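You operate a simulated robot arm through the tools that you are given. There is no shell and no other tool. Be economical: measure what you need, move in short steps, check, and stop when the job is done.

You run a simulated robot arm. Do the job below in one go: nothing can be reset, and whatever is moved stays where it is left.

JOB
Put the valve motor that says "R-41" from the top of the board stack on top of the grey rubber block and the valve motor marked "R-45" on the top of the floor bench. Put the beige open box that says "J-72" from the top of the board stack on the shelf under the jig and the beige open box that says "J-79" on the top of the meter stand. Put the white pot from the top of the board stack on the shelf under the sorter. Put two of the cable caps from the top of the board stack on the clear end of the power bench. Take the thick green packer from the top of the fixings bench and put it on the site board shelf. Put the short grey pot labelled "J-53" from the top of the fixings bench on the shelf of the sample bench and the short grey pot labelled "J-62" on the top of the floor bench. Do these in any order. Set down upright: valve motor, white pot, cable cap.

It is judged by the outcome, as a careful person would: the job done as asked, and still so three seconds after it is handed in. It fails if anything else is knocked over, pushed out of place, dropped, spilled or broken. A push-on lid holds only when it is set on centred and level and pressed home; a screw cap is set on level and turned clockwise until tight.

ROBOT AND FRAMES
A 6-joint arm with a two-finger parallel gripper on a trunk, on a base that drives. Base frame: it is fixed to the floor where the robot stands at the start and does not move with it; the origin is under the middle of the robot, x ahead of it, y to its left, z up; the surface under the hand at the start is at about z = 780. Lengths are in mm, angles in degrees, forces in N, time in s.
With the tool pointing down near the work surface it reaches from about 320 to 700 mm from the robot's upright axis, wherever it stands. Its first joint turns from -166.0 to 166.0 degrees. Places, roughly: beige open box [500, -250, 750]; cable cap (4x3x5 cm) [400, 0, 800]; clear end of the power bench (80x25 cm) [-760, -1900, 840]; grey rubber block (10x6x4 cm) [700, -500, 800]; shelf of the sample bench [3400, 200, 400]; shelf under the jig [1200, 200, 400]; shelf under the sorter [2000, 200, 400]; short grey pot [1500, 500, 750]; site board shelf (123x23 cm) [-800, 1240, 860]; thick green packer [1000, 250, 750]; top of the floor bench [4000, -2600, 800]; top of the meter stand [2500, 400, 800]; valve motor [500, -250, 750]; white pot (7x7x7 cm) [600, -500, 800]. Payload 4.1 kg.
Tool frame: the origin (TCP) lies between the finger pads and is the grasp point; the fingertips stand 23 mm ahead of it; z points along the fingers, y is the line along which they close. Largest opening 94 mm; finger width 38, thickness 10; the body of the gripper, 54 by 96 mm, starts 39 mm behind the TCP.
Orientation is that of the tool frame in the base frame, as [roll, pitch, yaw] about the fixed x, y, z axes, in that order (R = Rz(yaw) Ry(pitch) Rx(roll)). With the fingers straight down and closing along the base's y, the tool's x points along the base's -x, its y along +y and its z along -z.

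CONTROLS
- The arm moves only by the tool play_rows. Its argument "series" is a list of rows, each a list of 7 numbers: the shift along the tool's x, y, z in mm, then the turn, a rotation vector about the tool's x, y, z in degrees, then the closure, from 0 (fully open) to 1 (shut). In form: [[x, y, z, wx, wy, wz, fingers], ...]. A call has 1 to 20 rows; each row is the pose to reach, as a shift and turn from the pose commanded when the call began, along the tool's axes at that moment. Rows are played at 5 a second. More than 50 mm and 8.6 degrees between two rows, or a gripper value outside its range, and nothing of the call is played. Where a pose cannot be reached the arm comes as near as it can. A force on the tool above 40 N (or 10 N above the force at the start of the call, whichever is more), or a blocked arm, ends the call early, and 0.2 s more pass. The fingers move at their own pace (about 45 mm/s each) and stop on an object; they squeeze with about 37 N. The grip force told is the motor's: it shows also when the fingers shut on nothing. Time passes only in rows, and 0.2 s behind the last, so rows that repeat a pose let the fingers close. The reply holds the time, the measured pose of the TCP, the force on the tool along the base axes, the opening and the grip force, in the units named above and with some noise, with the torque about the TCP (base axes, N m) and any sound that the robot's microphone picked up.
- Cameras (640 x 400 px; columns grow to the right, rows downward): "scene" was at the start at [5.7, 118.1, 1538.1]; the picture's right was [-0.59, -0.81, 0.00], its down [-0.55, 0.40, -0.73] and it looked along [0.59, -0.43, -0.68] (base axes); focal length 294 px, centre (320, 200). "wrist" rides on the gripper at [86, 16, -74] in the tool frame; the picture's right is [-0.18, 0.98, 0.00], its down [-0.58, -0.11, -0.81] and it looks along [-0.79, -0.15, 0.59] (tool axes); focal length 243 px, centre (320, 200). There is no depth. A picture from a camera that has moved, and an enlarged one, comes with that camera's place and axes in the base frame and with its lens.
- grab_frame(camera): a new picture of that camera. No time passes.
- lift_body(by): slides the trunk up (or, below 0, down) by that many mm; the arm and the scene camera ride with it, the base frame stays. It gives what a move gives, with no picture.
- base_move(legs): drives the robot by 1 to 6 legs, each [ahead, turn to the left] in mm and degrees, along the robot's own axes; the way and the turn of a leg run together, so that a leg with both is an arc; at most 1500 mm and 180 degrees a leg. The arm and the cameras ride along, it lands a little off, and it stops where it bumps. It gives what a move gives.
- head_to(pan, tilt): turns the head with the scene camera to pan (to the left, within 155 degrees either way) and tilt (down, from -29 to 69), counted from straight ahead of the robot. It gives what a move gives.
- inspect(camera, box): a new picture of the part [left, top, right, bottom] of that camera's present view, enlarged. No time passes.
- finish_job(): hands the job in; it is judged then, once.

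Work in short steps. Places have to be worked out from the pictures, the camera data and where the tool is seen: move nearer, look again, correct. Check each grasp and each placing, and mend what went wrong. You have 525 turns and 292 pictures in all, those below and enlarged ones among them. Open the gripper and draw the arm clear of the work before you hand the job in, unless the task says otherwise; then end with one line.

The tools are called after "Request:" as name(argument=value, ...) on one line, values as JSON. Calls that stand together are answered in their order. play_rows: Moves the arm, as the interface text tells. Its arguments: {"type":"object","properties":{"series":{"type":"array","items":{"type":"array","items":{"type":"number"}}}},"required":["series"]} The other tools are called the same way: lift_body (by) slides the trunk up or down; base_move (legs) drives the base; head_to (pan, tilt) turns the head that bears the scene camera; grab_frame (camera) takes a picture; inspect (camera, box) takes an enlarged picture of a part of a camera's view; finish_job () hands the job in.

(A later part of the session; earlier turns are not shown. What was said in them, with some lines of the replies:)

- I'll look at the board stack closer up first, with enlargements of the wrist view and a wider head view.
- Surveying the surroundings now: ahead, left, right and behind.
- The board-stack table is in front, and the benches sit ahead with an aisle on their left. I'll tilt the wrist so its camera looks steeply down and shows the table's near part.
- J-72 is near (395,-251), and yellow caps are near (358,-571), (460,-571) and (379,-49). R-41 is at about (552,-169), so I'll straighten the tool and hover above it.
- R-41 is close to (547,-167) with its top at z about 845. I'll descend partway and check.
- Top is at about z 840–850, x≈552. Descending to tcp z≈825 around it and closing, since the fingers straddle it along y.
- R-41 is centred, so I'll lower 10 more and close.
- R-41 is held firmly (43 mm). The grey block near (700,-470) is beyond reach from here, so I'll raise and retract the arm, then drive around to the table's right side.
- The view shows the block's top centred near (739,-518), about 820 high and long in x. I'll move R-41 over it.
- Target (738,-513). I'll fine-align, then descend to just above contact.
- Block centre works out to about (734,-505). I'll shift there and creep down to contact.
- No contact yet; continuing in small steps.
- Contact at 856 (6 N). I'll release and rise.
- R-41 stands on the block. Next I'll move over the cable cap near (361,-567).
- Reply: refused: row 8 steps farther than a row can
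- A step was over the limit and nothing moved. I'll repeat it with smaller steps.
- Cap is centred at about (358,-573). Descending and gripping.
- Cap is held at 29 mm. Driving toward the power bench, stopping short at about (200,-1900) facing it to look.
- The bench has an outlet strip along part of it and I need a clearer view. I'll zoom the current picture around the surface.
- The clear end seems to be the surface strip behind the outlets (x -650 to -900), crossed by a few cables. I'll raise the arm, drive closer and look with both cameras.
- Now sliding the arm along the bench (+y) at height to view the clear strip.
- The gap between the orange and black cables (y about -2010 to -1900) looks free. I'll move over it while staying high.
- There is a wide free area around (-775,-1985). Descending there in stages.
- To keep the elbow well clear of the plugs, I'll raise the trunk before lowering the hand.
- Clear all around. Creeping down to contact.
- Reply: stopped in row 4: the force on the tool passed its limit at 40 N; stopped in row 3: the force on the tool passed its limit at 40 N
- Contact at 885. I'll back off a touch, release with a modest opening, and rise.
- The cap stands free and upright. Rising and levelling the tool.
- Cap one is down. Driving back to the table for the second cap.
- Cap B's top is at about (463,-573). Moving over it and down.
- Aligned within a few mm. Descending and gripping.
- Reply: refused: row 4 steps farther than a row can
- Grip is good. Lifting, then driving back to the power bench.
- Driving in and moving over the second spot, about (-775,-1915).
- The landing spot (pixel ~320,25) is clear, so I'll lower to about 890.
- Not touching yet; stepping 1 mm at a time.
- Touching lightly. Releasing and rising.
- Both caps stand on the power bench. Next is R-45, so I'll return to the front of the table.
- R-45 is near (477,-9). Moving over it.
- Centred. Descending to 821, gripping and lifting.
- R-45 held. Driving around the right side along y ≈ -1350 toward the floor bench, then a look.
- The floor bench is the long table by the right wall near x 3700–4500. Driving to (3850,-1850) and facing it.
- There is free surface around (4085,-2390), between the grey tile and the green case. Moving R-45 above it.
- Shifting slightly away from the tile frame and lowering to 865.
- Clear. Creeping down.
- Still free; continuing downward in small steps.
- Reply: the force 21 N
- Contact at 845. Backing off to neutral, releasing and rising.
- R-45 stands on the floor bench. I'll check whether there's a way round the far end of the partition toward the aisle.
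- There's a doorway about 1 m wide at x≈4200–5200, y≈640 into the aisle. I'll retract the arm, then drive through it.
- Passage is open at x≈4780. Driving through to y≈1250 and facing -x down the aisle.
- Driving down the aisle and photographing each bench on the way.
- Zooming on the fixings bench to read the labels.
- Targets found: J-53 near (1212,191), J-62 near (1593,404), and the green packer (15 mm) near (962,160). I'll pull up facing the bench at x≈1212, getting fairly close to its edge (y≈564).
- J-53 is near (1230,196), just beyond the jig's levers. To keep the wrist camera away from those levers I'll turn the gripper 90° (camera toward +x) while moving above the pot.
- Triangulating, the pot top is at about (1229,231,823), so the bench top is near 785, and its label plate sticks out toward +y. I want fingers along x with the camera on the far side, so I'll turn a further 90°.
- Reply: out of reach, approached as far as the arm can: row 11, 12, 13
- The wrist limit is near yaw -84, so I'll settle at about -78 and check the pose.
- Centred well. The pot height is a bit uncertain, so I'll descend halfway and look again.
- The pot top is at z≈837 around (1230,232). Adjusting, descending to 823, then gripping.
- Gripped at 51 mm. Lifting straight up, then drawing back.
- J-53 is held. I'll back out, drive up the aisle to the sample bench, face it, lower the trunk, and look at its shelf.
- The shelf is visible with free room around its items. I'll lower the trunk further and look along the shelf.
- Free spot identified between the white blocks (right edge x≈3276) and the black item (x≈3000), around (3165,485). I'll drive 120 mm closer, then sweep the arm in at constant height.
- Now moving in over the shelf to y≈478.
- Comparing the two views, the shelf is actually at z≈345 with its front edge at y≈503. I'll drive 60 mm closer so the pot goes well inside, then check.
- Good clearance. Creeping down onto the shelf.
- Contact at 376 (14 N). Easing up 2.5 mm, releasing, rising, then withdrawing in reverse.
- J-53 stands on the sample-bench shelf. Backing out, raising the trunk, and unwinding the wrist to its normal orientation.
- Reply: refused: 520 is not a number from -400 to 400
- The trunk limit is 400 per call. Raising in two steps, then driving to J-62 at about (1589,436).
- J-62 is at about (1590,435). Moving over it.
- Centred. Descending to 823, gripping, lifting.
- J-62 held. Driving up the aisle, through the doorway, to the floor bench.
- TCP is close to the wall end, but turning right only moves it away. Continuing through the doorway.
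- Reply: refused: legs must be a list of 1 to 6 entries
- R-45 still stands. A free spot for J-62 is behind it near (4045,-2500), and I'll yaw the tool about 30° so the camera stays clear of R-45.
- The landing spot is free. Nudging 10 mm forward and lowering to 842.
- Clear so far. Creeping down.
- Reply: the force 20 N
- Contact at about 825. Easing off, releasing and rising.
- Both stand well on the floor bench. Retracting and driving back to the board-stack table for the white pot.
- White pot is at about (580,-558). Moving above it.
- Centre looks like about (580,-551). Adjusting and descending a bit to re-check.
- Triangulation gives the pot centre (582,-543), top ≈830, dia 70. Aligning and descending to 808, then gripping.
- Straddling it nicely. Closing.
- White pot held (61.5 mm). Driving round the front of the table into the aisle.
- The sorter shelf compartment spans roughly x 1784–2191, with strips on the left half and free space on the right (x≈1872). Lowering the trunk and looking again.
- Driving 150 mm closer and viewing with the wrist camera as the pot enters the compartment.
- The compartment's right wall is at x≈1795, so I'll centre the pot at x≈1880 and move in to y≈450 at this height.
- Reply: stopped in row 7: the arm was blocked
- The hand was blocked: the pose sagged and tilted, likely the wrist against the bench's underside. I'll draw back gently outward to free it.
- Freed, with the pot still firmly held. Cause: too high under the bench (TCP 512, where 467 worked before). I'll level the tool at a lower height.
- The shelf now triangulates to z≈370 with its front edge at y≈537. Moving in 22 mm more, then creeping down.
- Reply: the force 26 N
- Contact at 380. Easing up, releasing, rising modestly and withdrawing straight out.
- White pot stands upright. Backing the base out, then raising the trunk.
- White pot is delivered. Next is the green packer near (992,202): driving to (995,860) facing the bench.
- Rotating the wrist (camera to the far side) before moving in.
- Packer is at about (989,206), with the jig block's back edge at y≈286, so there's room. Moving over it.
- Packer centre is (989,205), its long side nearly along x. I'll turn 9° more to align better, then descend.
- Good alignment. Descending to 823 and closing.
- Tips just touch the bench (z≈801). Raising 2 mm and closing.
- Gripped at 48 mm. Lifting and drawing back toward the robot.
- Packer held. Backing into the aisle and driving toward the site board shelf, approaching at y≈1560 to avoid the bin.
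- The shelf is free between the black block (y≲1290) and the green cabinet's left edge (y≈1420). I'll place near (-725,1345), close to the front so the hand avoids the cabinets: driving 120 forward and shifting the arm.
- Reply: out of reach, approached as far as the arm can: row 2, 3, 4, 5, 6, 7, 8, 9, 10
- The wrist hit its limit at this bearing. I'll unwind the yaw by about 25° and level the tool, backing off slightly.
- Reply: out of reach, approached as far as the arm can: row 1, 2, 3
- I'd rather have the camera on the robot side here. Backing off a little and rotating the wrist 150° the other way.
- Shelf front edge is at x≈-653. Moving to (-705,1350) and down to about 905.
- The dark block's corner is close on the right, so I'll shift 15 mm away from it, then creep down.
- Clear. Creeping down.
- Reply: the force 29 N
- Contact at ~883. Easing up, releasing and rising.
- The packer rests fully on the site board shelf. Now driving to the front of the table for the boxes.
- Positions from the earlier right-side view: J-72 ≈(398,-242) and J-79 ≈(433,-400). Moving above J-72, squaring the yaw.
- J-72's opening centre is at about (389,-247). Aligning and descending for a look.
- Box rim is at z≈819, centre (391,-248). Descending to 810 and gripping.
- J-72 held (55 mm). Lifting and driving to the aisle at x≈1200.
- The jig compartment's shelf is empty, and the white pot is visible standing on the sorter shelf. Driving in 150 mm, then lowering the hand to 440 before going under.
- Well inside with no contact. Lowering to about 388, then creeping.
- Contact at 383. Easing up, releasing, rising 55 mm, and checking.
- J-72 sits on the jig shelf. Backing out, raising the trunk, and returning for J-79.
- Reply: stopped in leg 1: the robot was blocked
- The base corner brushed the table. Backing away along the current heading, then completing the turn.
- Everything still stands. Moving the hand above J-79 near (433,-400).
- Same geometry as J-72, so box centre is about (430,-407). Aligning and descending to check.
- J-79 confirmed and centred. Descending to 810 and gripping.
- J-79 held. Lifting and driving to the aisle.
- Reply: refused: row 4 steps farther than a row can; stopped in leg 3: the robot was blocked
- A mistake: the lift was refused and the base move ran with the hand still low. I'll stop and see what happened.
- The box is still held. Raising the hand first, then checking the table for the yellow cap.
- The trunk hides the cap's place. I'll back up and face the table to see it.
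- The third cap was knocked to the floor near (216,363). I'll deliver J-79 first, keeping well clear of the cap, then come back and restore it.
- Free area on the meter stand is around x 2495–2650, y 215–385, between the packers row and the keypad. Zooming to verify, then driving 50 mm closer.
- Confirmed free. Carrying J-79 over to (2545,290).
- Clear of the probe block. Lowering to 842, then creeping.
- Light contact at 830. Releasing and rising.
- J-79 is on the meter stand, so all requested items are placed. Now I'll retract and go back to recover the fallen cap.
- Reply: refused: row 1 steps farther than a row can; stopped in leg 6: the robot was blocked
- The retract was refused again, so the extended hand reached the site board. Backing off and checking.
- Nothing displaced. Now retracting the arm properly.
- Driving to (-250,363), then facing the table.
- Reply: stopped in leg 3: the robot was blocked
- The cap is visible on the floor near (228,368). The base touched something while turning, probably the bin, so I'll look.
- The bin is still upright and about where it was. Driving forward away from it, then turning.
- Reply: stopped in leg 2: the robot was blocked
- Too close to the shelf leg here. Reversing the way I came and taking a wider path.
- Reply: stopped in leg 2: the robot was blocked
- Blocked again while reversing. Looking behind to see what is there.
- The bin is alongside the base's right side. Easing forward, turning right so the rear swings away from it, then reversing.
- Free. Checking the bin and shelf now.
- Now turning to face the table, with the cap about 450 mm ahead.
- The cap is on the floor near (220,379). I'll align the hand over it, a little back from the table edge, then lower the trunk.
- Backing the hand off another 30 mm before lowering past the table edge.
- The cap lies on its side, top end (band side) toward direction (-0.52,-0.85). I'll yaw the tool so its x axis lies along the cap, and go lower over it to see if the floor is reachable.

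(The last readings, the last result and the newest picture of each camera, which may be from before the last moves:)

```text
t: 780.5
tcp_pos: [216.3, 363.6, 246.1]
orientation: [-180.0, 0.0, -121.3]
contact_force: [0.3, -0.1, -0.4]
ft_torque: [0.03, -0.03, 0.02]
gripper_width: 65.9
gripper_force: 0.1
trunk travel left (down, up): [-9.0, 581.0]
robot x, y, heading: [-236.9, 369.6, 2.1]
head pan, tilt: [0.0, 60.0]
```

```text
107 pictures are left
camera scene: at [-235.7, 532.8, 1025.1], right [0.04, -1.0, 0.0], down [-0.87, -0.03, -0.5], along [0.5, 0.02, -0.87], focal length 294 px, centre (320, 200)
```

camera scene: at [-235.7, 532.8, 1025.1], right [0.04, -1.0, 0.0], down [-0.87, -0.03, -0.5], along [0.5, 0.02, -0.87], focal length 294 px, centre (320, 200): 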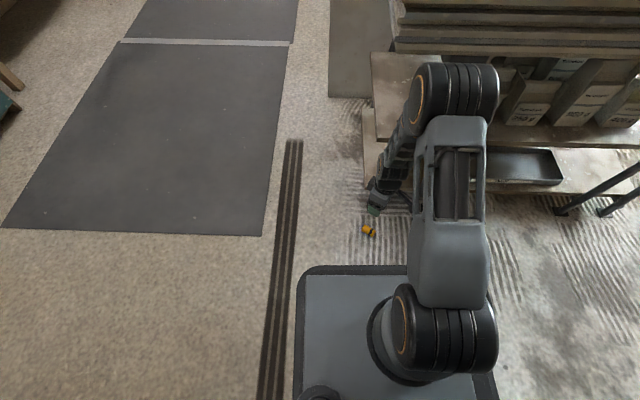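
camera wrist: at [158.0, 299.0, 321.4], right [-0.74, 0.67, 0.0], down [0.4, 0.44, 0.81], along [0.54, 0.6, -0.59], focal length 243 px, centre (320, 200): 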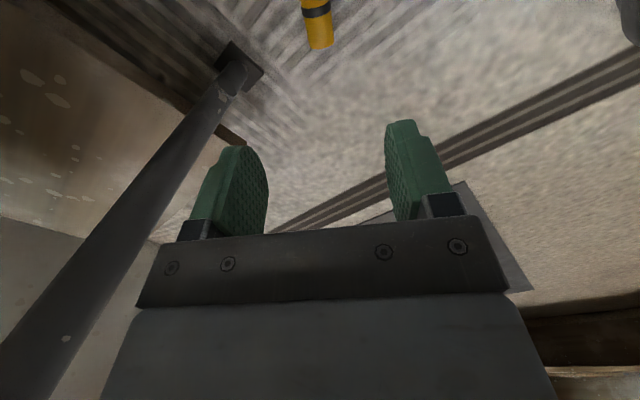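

The arm reaches low. The cap is aligned with the tool's x axis, with its band at about (219,362). Descending in stages.

Request:
play_rows(series=[[-3, -1, 40, 0, 0, 0, 0.3], [-3, -1, 80, 0, 0, 0, 0.3], [-3, -1, 120, 0, 0, 0, 0.3], [-3, -1, 145, 0, 0, 0, 0.3], [-3, -1, 145, 0, 0, 0, 0.3]])

Request:
grab_frame(camera="wrist")

Request:
grab_frame(camera="scene")

```text
t: 781.7
tcp_pos: [219.3, 365.3, 102.6]
orientation: [-180.0, 0.0, -121.5]
contact_force: [0.2, -0.4, -0.7]
ft_torque: [0.01, -0.02, 0.01]
gripper_width: 65.8
gripper_force: 0.0
trunk travel left (down, up): [-9.0, 581.0]
robot x, y, heading: [-237.4, 364.2, 2.1]
head pan, tilt: [0.0, 60.0]
```

```text
106 pictures are left
camera wrist: at [159.3, 300.3, 176.7], right [-0.74, 0.67, 0.0], down [0.4, 0.44, 0.81], along [0.54, 0.6, -0.59], focal length 243 px, centre (320, 200)
```

wrist: 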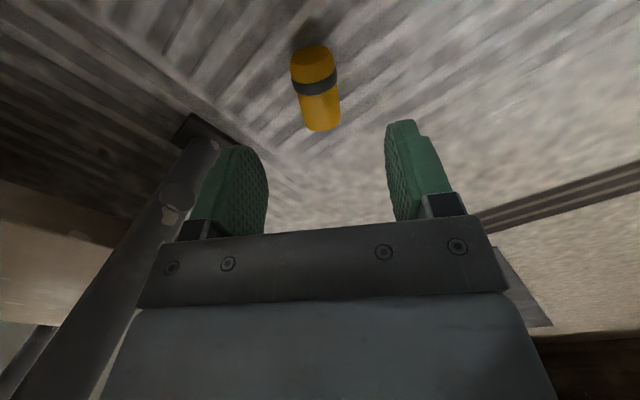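

```text
105 pictures are left
camera scene: at [-235.7, 532.8, 1025.1], right [0.04, -1.0, 0.0], down [-0.87, -0.03, -0.5], along [0.5, 0.02, -0.87], focal length 294 px, centre (320, 200)
```

scene: 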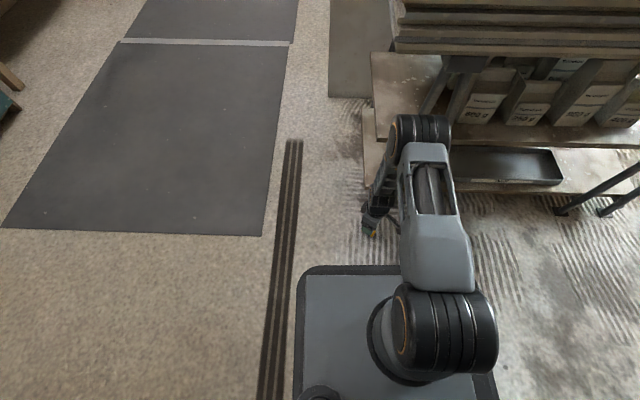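

Aligned. Descending to z≈28 and gripping.

Request:
play_rows(series=[[0, 0, 35, 0, 0, 0, 0.3], [0, 0, 65, 0, 0, 0, 0.3], [0, 0, 73, 0, 0, 0, 0.3], [0, 0, 73, 0, 0, 0, 0.3]])

Request:
grab_frame(camera="wrist")

```text
t: 782.7
tcp_pos: [219.1, 368.0, 27.2]
orientation: [-180.0, 0.0, -121.6]
contact_force: [-0.5, -0.9, 0.8]
ft_torque: [-0.01, 0.02, 0.0]
gripper_width: 66.0
gripper_force: 0.1
trunk travel left (down, up): [-9.0, 581.0]
robot x, y, heading: [-235.9, 365.9, 2.1]
head pan, tilt: [0.0, 60.0]
```

```text
104 pictures are left
camera wrist: at [161.0, 302.2, 103.0], right [-0.74, 0.67, 0.0], down [0.4, 0.44, 0.81], along [0.54, 0.6, -0.59], focal length 243 px, centre (320, 200)
```

wrist: 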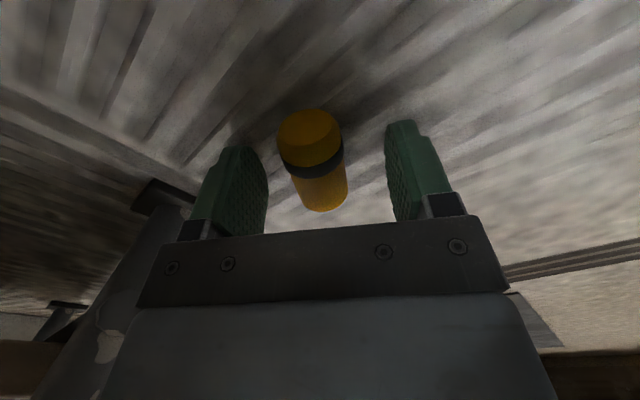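

Fingers straddle the cap; closing.

Request:
play_rows(series=[[0, 0, 0, 0, 0, 0, 0.6], [0, 0, 0, 0, 0, 0, 1], [0, 0, 0, 0, 0, 0, 1], [0, 0, 0, 0, 0, 0, 1]])

Request:
grab_frame(camera="wrist")

```text
t: 783.7
tcp_pos: [220.5, 366.9, 28.8]
orientation: [179.9, -0.1, -121.5]
contact_force: [0.4, 0.9, 0.8]
ft_torque: [0.04, 0.03, 0.02]
gripper_width: 28.2
gripper_force: 37.5
trunk travel left (down, up): [-9.0, 581.0]
robot x, y, heading: [-234.7, 366.4, 1.8]
head pan, tilt: [0.0, 60.0]
```

```text
103 pictures are left
camera wrist: at [161.0, 302.2, 103.3], right [-0.74, 0.67, 0.0], down [0.4, 0.44, 0.81], along [0.54, 0.6, -0.59], focal length 243 px, centre (320, 200)
```

wrist: 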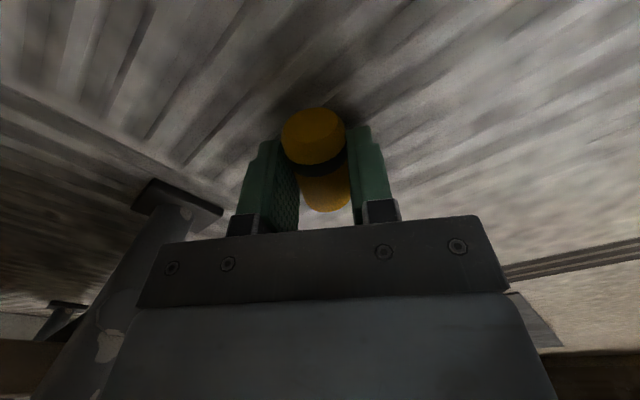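

Gripped (28 mm), with the band (top) end along tool +x as planned. Lifting straight up and drawing back.

Request:
play_rows(series=[[0, 0, -45, 0, 0, 0, 1], [0, 0, -90, 0, 0, 0, 1], [0, 0, -135, 0, 0, 0, 1], [0, 0, -180, 0, 0, 0, 1], [0, 0, -220, 0, 0, 0, 1]])

```text
t: 784.9
tcp_pos: [221.9, 368.8, 249.3]
orientation: [-179.9, 0.0, -121.5]
contact_force: [-0.2, 0.1, -0.7]
ft_torque: [0.0, -0.01, 0.05]
gripper_width: 28.0
gripper_force: 37.1
trunk travel left (down, up): [-9.0, 581.0]
robot x, y, heading: [-240.4, 366.0, 2.0]
head pan, tilt: [0.0, 60.0]
```

Request:
play_rows(series=[[6, 15, -30, 0, 0, 0, 1], [12, 30, -60, 0, 0, 0, 1], [18, 45, -90, 0, 0, 0, 1], [21, 52, -130, 0, 0, 0, 1], [21, 52, -170, 0, 0, 0, 1], [21, 52, -190, 0, 0, 0, 1]])

```text
t: 786.3
tcp_pos: [163.5, 374.7, 438.1]
orientation: [179.9, 0.0, -121.5]
contact_force: [0.3, 0.3, -1.1]
ft_torque: [-0.01, 0.04, -0.01]
gripper_width: 27.7
gripper_force: 37.2
trunk travel left (down, up): [-9.0, 581.0]
robot x, y, heading: [-233.4, 366.9, 2.1]
head pan, tilt: [0.0, 60.0]
```

Request:
lift_body(by=400)

Request:
lift_body(by=170)

Request:
play_rows(series=[[0, 0, 0, 0, 0, -8, 1], [0, 0, 0, 0, 0, -16, 1], [0, 0, 0, 0, 0, -24, 1], [0, 0, 0, 0, 0, -32, 1], [0, 0, 0, 0, 0, -40, 1], [0, 0, 0, 0, 0, -48, 1], [0, 0, 0, 0, 0, -56, 1], [0, 0, 0, 0, 0, -64, 1], [0, 0, 0, 0, 0, -72, 1], [0, 0, 0, 0, 0, -80, 1], [0, 0, 0, 0, 0, -88, 1], [0, 0, 0, 0, 0, -96, 1], [0, 0, 0, 0, 0, -104, 1], [0, 0, 0, 0, 0, -110, 1]])

```text
t: 790.2
tcp_pos: [164.8, 375.1, 837.9]
orientation: [180.0, 0.0, -121.5]
contact_force: [0.1, -0.4, -0.2]
ft_torque: [-0.01, -0.02, 0.04]
gripper_width: 27.1
gripper_force: 37.3
trunk travel left (down, up): [-409.0, 181.0]
robot x, y, heading: [-235.6, 365.9, 2.1]
head pan, tilt: [0.0, 60.0]
```

```text
t: 792.1
tcp_pos: [164.4, 374.4, 1007.7]
orientation: [180.0, -0.1, -121.5]
contact_force: [-0.8, 0.9, -0.2]
ft_torque: [0.02, 0.0, -0.02]
gripper_width: 27.0
gripper_force: 36.8
trunk travel left (down, up): [-579.0, 11.0]
robot x, y, heading: [-233.0, 368.8, 1.9]
head pan, tilt: [0.0, 60.0]
```

```text
t: 795.1
tcp_pos: [164.7, 375.2, 1007.2]
orientation: [-180.0, 0.0, -11.4]
contact_force: [0.9, 0.6, 0.2]
ft_torque: [-0.02, 0.02, -0.01]
gripper_width: 26.5
gripper_force: 36.7
trunk travel left (down, up): [-579.0, 11.0]
robot x, y, heading: [-233.8, 364.3, 2.1]
head pan, tilt: [0.0, 60.0]
```

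Yaw flipped successfully. Driving to face the cap's original spot (379,-49).

Request:
base_move(legs=[[0, -92], [415, 0], [0, 90]])

Request:
head_to(pan=-10, tilt=45)

Request:
grab_frame(camera="scene")

```text
t: 805.4
tcp_pos: [159.5, -64.9, 1008.0]
orientation: [-179.9, -0.1, -15.0]
contact_force: [-0.3, -0.4, -0.5]
ft_torque: [-0.01, 0.0, 0.0]
gripper_width: 26.0
gripper_force: 37.1
trunk travel left (down, up): [-579.0, 11.0]
robot x, y, heading: [-241.2, -47.6, -1.5]
head pan, tilt: [0.0, 60.0]
```

```text
t: 806.1
tcp_pos: [160.5, -64.0, 1007.3]
orientation: [180.0, 0.0, -15.0]
contact_force: [-0.1, -0.2, -0.7]
ft_torque: [-0.03, 0.03, -0.01]
gripper_width: 26.3
gripper_force: 37.4
trunk travel left (down, up): [-579.0, 11.0]
robot x, y, heading: [-242.6, -50.0, -1.5]
head pan, tilt: [-10.0, 45.0]
```

```text
102 pictures are left
camera scene: at [-217.3, 102.6, 1614.5], right [-0.2, -0.98, 0.0], down [-0.69, 0.14, -0.71], along [0.69, -0.14, -0.71], focal length 294 px, centre (320, 200)
```

scene: 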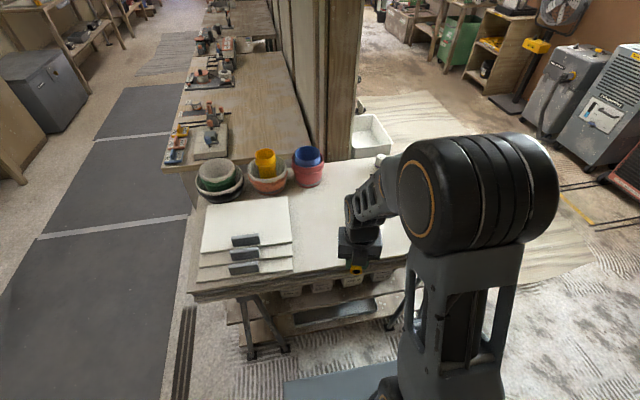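

Now tilting the tool forward in steps (cap bottom swings down) while extending toward the table at height.

Request:
play_rows(series=[[20, -8, 0, 0, 7, 0, 1], [40, -16, 0, 0, 14, 0, 1], [60, -24, 0, 0, 21, 0, 1], [80, -32, 0, 0, 28, 0, 1], [100, -40, 0, 0, 35, 0, 1], [120, -48, 0, 0, 42, 0, 1], [140, -56, 0, 0, 49, 0, 1], [160, -62, 0, 0, 56, 0, 1], [170, -64, 0, 0, 63, 0, 1], [170, -64, 0, 0, 70, 0, 1], [170, -64, 0, 0, 70, 0, 1]])

Request:
grab_frame(camera="wrist")

Request:
grab_frame(camera="scene")

```text
t: 808.5
tcp_pos: [339.3, -46.8, 1008.2]
orientation: [180.0, -70.1, -15.1]
contact_force: [-0.6, -0.8, 0.5]
ft_torque: [-0.02, 0.0, -0.02]
gripper_width: 26.0
gripper_force: 37.2
out of reach, approached as far as the arm can: row 5
trunk travel left (down, up): [-579.0, 11.0]
robot x, y, heading: [-236.1, -49.3, -1.5]
head pan, tilt: [-10.0, 45.0]
```

```text
101 pictures are left
camera wrist: at [296.8, -51.6, 1115.6], right [-0.31, -0.93, -0.17], down [-0.9, 0.35, -0.27], along [0.32, 0.07, -0.95], focal length 243 px, centre (320, 200)
```

wrist: 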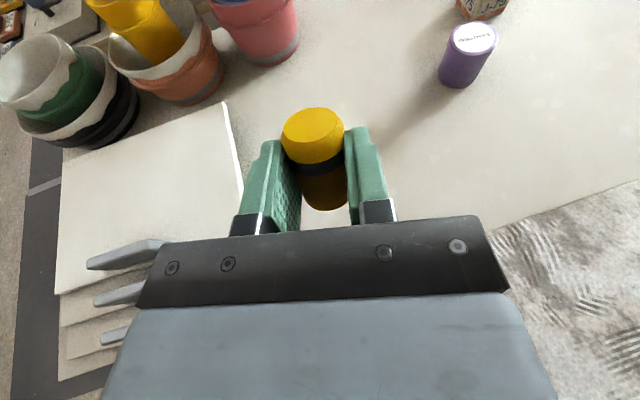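

```text
100 pictures are left
camera scene: at [-217.2, 102.6, 1614.6], right [-0.2, -0.98, 0.0], down [-0.69, 0.14, -0.71], along [0.69, -0.14, -0.71], focal length 294 px, centre (320, 200)
```

scene: 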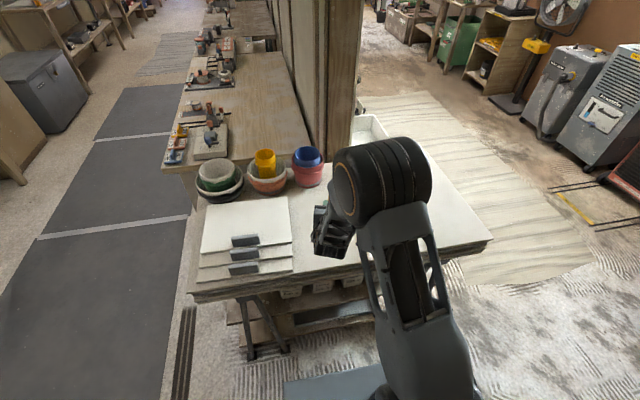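

The tilt works and the cap's top now points up. Descending toward the original spot, adding 7° more tilt.

Request:
play_rows(series=[[-34, -2, 22, 0, 2, 0, 1], [-68, -4, 45, 0, 4, 0, 1], [-101, -6, 68, 0, 6, 0, 1], [-135, -8, 90, 0, 7, 0, 1], [-135, -8, 90, 0, 7, 0, 1]])

Request:
grab_frame(camera="wrist")

Request:
grab_frame(camera="scene")

```text
t: 809.7
tcp_pos: [381.2, -48.2, 850.2]
orientation: [180.0, -77.1, -15.0]
contact_force: [-0.3, 0.6, 0.5]
ft_torque: [-0.01, 0.04, 0.0]
gripper_width: 25.7
gripper_force: 36.7
trunk travel left (down, up): [-579.0, 11.0]
robot x, y, heading: [-241.0, -49.2, -1.4]
head pan, tilt: [-10.0, 45.0]
```

```text
99 pictures are left
camera wrist: at [325.1, -49.9, 951.3], right [-0.29, -0.94, -0.18], down [-0.86, 0.34, -0.39], along [0.42, 0.04, -0.9], focal length 243 px, centre (320, 200)
```

wrist: 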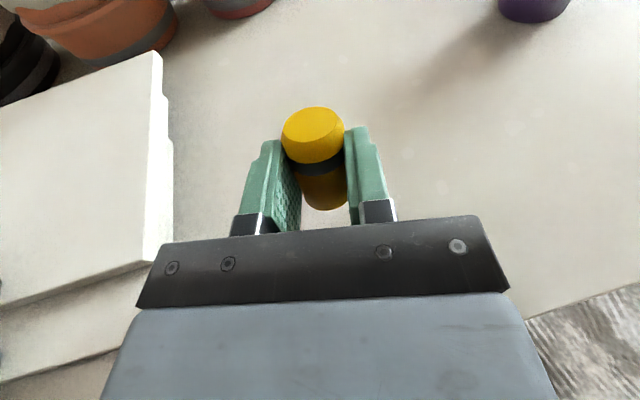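

```text
98 pictures are left
camera scene: at [-217.1, 102.6, 1614.6], right [-0.2, -0.98, 0.0], down [-0.69, 0.14, -0.71], along [0.69, -0.14, -0.71], focal length 294 px, centre (320, 200)
```

scene: 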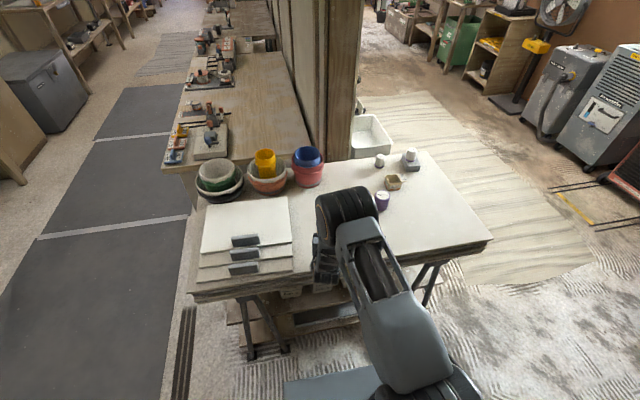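

Descending vertically to z≈822.

Request:
play_rows(series=[[-13.5, 0, 3, 0, 0, 0, 1], [-27, 0, 6.2, 0, 0, 0, 1], [-27, 0, 6.2, 0, 0, 0, 1]])

```text
t: 810.5
tcp_pos: [378.7, -49.2, 823.5]
orientation: [-180.0, -77.0, -15.0]
contact_force: [-0.2, 0.3, -0.8]
ft_torque: [0.01, 0.0, -0.02]
gripper_width: 25.9
gripper_force: 36.8
trunk travel left (down, up): [-579.0, 11.0]
robot x, y, heading: [-240.0, -47.5, -1.3]
head pan, tilt: [-10.0, 45.0]
```

Request:
play_rows(series=[[-3, 0, 0.7, 0, 0, 0, 1], [-6, 0, 1.4, 0, 0, 0, 1], [-6, 0, 1.4, 0, 0, 0, 1]])

```text
t: 811.3
tcp_pos: [379.0, -49.2, 817.3]
orientation: [-179.9, -77.1, -15.0]
contact_force: [0.1, 0.3, -0.9]
ft_torque: [0.0, -0.03, 0.03]
gripper_width: 25.9
gripper_force: 37.2
trunk travel left (down, up): [-579.0, 11.0]
robot x, y, heading: [-239.9, -49.1, -1.3]
head pan, tilt: [-10.0, 45.0]
```

Request:
play_rows(series=[[-2, 0, 0.5, 0, 0, 0, 1], [-4, 0, 1, 0, 0, 0, 1], [-4, 0, 1, 0, 0, 0, 1]])

```text
t: 812.1
tcp_pos: [378.5, -48.7, 817.4]
orientation: [-179.4, -77.6, -15.7]
contact_force: [0.0, -4.9, 37.1]
ft_torque: [-0.01, 2.05, 0.17]
gripper_width: 26.4
gripper_force: 37.0
trunk travel left (down, up): [-579.0, 11.0]
robot x, y, heading: [-241.6, -51.0, -1.4]
head pan, tilt: [-10.0, 45.0]
```

The force and torque show the gripper body touched before the cap (lever ≈55 mm behind the TCP). I'll rise a little and reduce the tilt to about 62°, so the cap's edge touches first and it can pivot flat between the pads.

Request:
play_rows(series=[[12, 0, -3, 0, 0, 0, 1], [24, 0, -5.5, 0, -5, 0, 1], [24, 0, -5.5, 0, -10, 0, 1], [24, 0, -5.5, 0, -15, 0, 1], [24, 0, -5.5, 0, -15, 0, 1]])

Request:
grab_frame(camera="wrist")

```text
t: 813.3
tcp_pos: [378.4, -51.1, 836.6]
orientation: [-180.0, -61.9, -15.0]
contact_force: [0.2, -0.7, 0.3]
ft_torque: [0.03, 0.02, -0.02]
gripper_width: 25.9
gripper_force: 36.6
trunk travel left (down, up): [-579.0, 11.0]
robot x, y, heading: [-240.5, -49.8, -1.6]
head pan, tilt: [-10.0, 45.0]
```

```text
97 pictures are left
camera wrist: at [350.5, -58.8, 948.1], right [-0.34, -0.93, -0.16], down [-0.92, 0.36, -0.13], along [0.18, 0.1, -0.98], focal length 243 px, centre (320, 200)
```

wrist: 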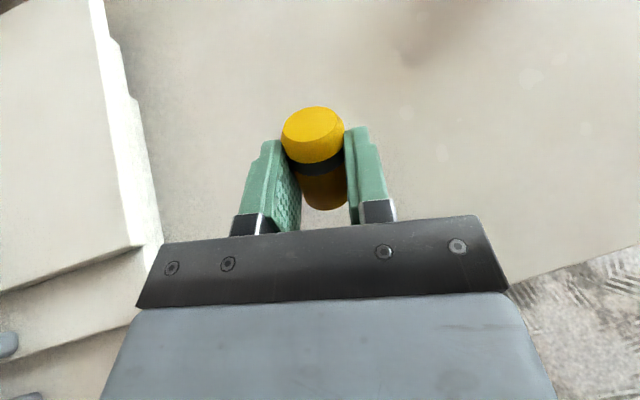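

Request:
play_rows(series=[[-8.8, 0, 4.7, 0, 0, 0, 1], [-17, 0, 9, 0, 0, 0, 1], [-17, 0, 9, 0, 0, 0, 1]])

```text
t: 814.1
tcp_pos: [379.8, -49.8, 817.5]
orientation: [-180.0, -62.0, -15.1]
contact_force: [0.3, 0.3, 0.3]
ft_torque: [0.02, -0.03, -0.04]
gripper_width: 26.1
gripper_force: 37.1
trunk travel left (down, up): [-579.0, 11.0]
robot x, y, heading: [-241.5, -48.4, -1.5]
head pan, tilt: [-10.0, 45.0]
```

Request:
play_rows(series=[[-1.8, 0, 0.9, 0, 0, 0, 1], [-3.5, 0, 1.9, 0, 0, 0, 1], [-3.5, 0, 1.9, 0, 0, 0, 1]])

```text
t: 814.9
tcp_pos: [378.6, -50.0, 815.8]
orientation: [-179.7, -62.4, -15.1]
contact_force: [-0.3, 0.0, 15.0]
ft_torque: [-0.07, -0.25, -0.03]
gripper_width: 26.2
gripper_force: 36.7
trunk travel left (down, up): [-579.0, 11.0]
robot x, y, heading: [-238.9, -48.3, -1.6]
head pan, tilt: [-10.0, 45.0]
```

The cap's edge touches first now. Pressing 2–3 mm to let it pivot toward flat.

Request:
play_rows(series=[[-1.3, 0, 0.7, 0, 0, 0, 1], [-2.2, 0, 1.2, 0, 0, 0, 1], [-2.2, 0, 1.2, 0, 0, 0, 1]])

Request:
grab_frame(camera="wrist")

```text
t: 815.7
tcp_pos: [379.1, -49.0, 813.2]
orientation: [-179.8, -62.4, -15.1]
contact_force: [1.5, -1.8, 27.1]
ft_torque: [-0.18, -0.44, -0.02]
gripper_width: 26.1
gripper_force: 36.4
trunk travel left (down, up): [-579.0, 11.0]
robot x, y, heading: [-240.6, -49.7, -1.5]
head pan, tilt: [-10.0, 45.0]
```

```text
96 pictures are left
camera wrist: at [349.9, -57.7, 924.7], right [-0.34, -0.93, -0.16], down [-0.92, 0.36, -0.14], along [0.19, 0.1, -0.98], focal length 243 px, centre (320, 200)
```

wrist: 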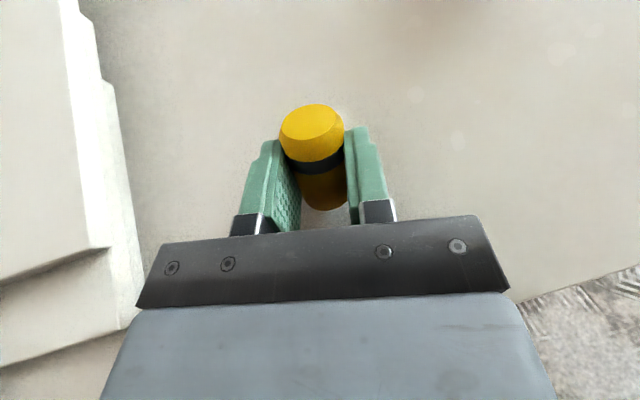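

Pressing slightly more, then releasing.

Request:
play_rows(series=[[-1, 0, 0.5, 0, 0, 0, 1], [-1.8, 0, 0.9, 0, 0, 0, 1], [-1.8, 0, 0.9, 0, 0, 0, 1]])

Request:
grab_frame(camera="wrist")

```text
t: 816.5
tcp_pos: [378.4, -48.0, 811.9]
orientation: [-179.8, -62.3, -15.1]
contact_force: [-3.1, 1.6, 30.1]
ft_torque: [-0.08, -0.4, 0.04]
gripper_width: 26.1
gripper_force: 37.2
trunk travel left (down, up): [-579.0, 11.0]
robot x, y, heading: [-240.0, -49.3, -1.5]
head pan, tilt: [-10.0, 45.0]
```

```text
95 pictures are left
camera wrist: at [349.9, -57.4, 922.3], right [-0.34, -0.93, -0.16], down [-0.92, 0.36, -0.14], along [0.19, 0.1, -0.98], focal length 243 px, centre (320, 200)
```

wrist: 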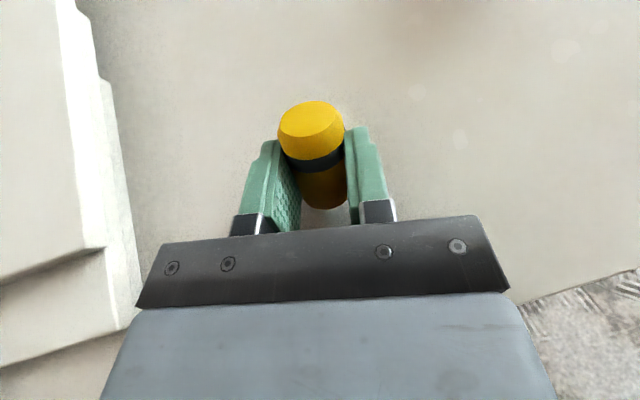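

Releasing now; the contact edge is ahead of the centre of mass, so the cap should settle upright.

Request:
play_rows(series=[[0, 0, 0, 0, 0, 0, 0.7], [0, 0, 0, 0, 0, 0, 0.5], [0, 0, 0, 0, 0, 0, 0.4], [0, 0, 0, 0, 0, 0, 0.4]])

Request:
grab_frame(camera="wrist")

```text
t: 817.5
tcp_pos: [379.1, -49.2, 807.8]
orientation: [179.9, -62.1, -14.9]
contact_force: [-8.7, -2.2, 11.1]
ft_torque: [0.22, 0.02, 0.15]
gripper_width: 55.0
gripper_force: 0.1
trunk travel left (down, up): [-579.0, 11.0]
robot x, y, heading: [-237.3, -48.8, -1.8]
head pan, tilt: [-10.0, 45.0]
```

```text
94 pictures are left
camera wrist: at [350.1, -58.5, 919.5], right [-0.34, -0.93, -0.16], down [-0.92, 0.36, -0.13], along [0.18, 0.1, -0.98], focal length 243 px, centre (320, 200)
```

wrist: 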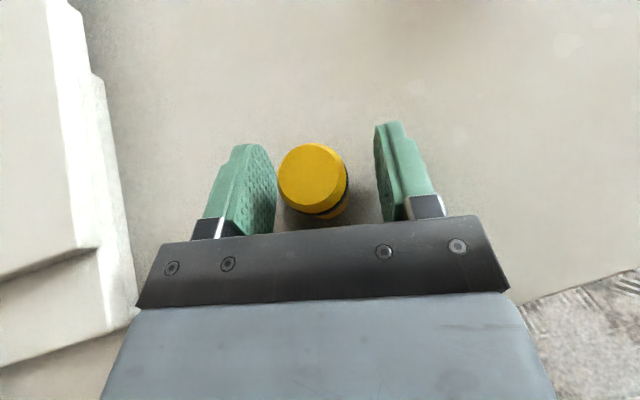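

The cap stands upright. Opening wider and withdrawing back along the finger direction.

Request:
play_rows(series=[[1, 0, -3, 0, 0, 0, 0.25], [2, 0, -15, 0, 0, 0, 0.2], [2, 0, -40, 0, 0, 0, 0.2], [2, 0, -75, 0, 0, 0, 0.2], [2, 0, -110, 0, 0, 0, 0.2]])

Request:
grab_frame(camera="wrist")

Request:
grab_frame(camera="scene")

```text
t: 818.7
tcp_pos: [289.0, -25.6, 863.4]
orientation: [-180.0, -62.1, -14.9]
contact_force: [-0.5, 0.3, 0.3]
ft_torque: [0.02, 0.0, 0.02]
gripper_width: 75.2
gripper_force: 0.0
trunk travel left (down, up): [-579.0, 11.0]
robot x, y, heading: [-240.3, -50.7, -1.6]
head pan, tilt: [-10.0, 45.0]
```

```text
93 pictures are left
camera wrist: at [260.3, -33.8, 974.9], right [-0.34, -0.93, -0.16], down [-0.92, 0.36, -0.14], along [0.18, 0.1, -0.98], focal length 243 px, centre (320, 200)
```

wrist: 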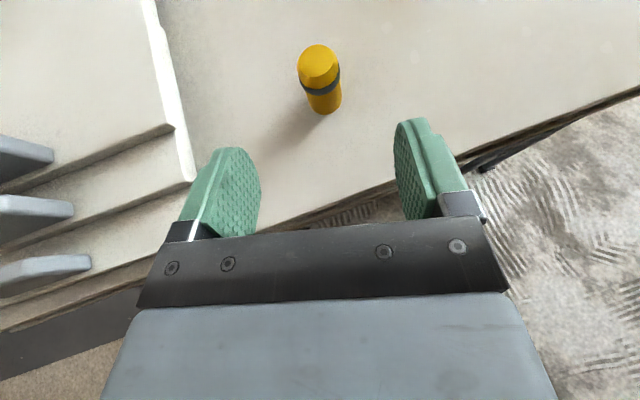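

```text
92 pictures are left
camera scene: at [-217.6, 102.7, 1614.5], right [-0.2, -0.98, 0.0], down [-0.69, 0.14, -0.71], along [0.69, -0.14, -0.71], focal length 294 px, centre (320, 200)
```

scene: 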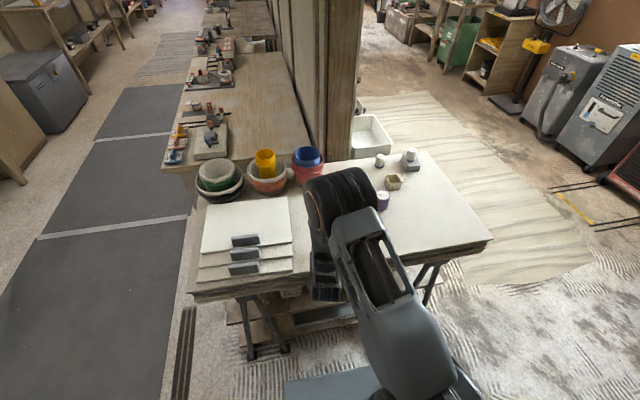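

The cap is upright at about (374,-50), its original place, and the boards are unmoved. Now untilting the tool to a neutral pose, then checking the bin.

Request:
play_rows(series=[[20, 0, -20, 0, -8, 0, 0.2], [30, 0, -40, 0, -16, 0, 0.2], [40, 0, -60, 0, -24, 0, 0.2], [50, 0, -70, 0, -32, 0, 0.2], [60, 0, -70, 0, -40, 0, 0.2], [70, 0, -70, 0, -48, 0, 0.2], [80, 0, -70, 0, -56, 0, 0.2], [90, 0, -70, 0, -62, 0, 0.2], [90, 0, -70, 0, -62, 0, 0]])

Request:
head_to(pan=125, tilt=35)

Request:
grab_frame(camera="scene")

```text
t: 820.7
tcp_pos: [270.7, -19.3, 972.9]
orientation: [180.0, 0.1, -15.1]
contact_force: [-0.4, 0.2, 0.1]
ft_torque: [0.01, 0.0, 0.02]
gripper_width: 94.2
gripper_force: 0.1
out of reach, approached as far as the arm can: row 5, 6
trunk travel left (down, up): [-579.0, 11.0]
robot x, y, heading: [-239.3, -51.5, -1.5]
head pan, tilt: [-10.0, 45.0]
```

```text
t: 822.9
tcp_pos: [268.9, -20.0, 972.8]
orientation: [-179.9, 0.1, -15.0]
contact_force: [-0.1, -0.3, -0.3]
ft_torque: [0.02, 0.0, -0.01]
gripper_width: 94.0
gripper_force: 0.0
trunk travel left (down, up): [-579.0, 11.0]
robot x, y, heading: [-240.5, -47.7, -1.2]
head pan, tilt: [125.0, 35.0]
```

```text
91 pictures are left
camera scene: at [-345.6, 192.1, 1629.4], right [0.83, 0.55, 0.0], down [0.32, -0.48, -0.82], along [-0.45, 0.68, -0.57], focal length 294 px, centre (320, 200)
```

scene: 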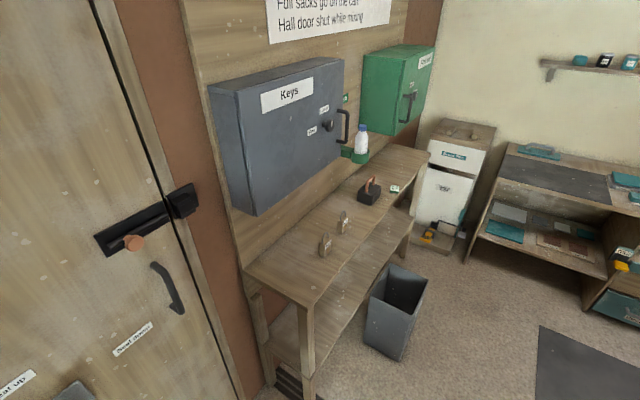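

The bin, padlocks, block and packer are in place. Backing off to clear the arm, then a last look at the table.

Request:
base_move(legs=[[-150, 0]])

Request:
head_to(pan=-20, tilt=35)

Request:
inspect(camera="scene", box=[120, 120, 520, 380])

Request:
grab_frame(camera="wrist")

```text
t: 824.3
tcp_pos: [118.1, -18.4, 973.4]
orientation: [180.0, -0.2, -15.6]
contact_force: [0.4, -0.5, 0.5]
ft_torque: [0.01, 0.0, -0.02]
gripper_width: 93.8
gripper_force: 0.0
trunk travel left (down, up): [-579.0, 11.0]
robot x, y, heading: [-388.9, -44.8, -2.0]
head pan, tilt: [125.0, 35.0]
```

```text
t: 826.6
tcp_pos: [119.2, -19.2, 972.9]
orientation: [-180.0, 0.0, -15.4]
contact_force: [0.6, 0.8, 1.1]
ft_torque: [0.01, 0.02, 0.01]
gripper_width: 93.7
gripper_force: 0.1
trunk travel left (down, up): [-579.0, 11.0]
robot x, y, heading: [-393.7, -42.8, -1.9]
head pan, tilt: [-20.0, 35.0]
```

```text
1.54 times, centred on (320, 250) of scene
camera zoom: at [-365.4, 90.8, 1629.4], right [-0.37, -0.93, 0.0], down [-0.53, 0.21, -0.82], along [0.76, -0.31, -0.57], focal length 453 px, centre (320, 123)
```

zoom: 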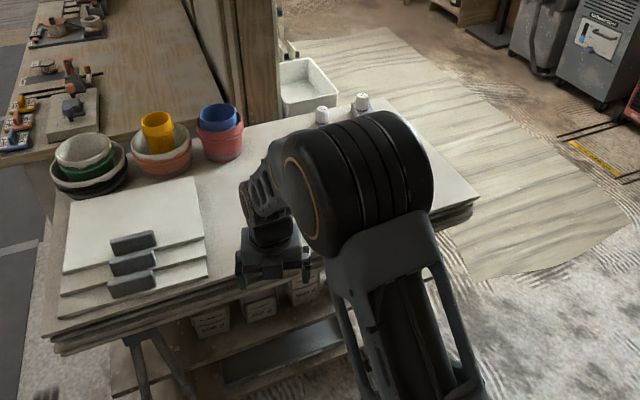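

```text
89 pictures are left
camera wrist: at [197.4, -57.5, 1048.5], right [-0.44, -0.9, 0.0], down [-0.53, 0.26, 0.81], along [-0.72, 0.35, -0.59], focal length 243 px, centre (320, 200)
```

wrist: 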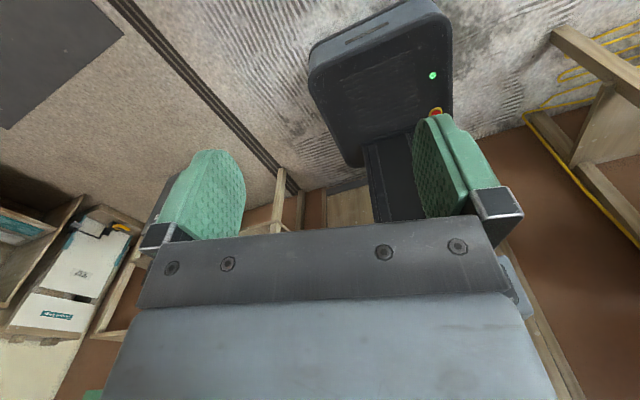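

All requested items are in place, the gripper is open and the arm is clear, so I'm handing the job in.

Request:
finish_job()

```text
The job is handed in.
```

All the listed items are on their places, but I knocked the third cable cap to the floor on the way, picked it up and stood it back about where it was; the base also touched the bin and a table leg, and neither looks noticeably moved.
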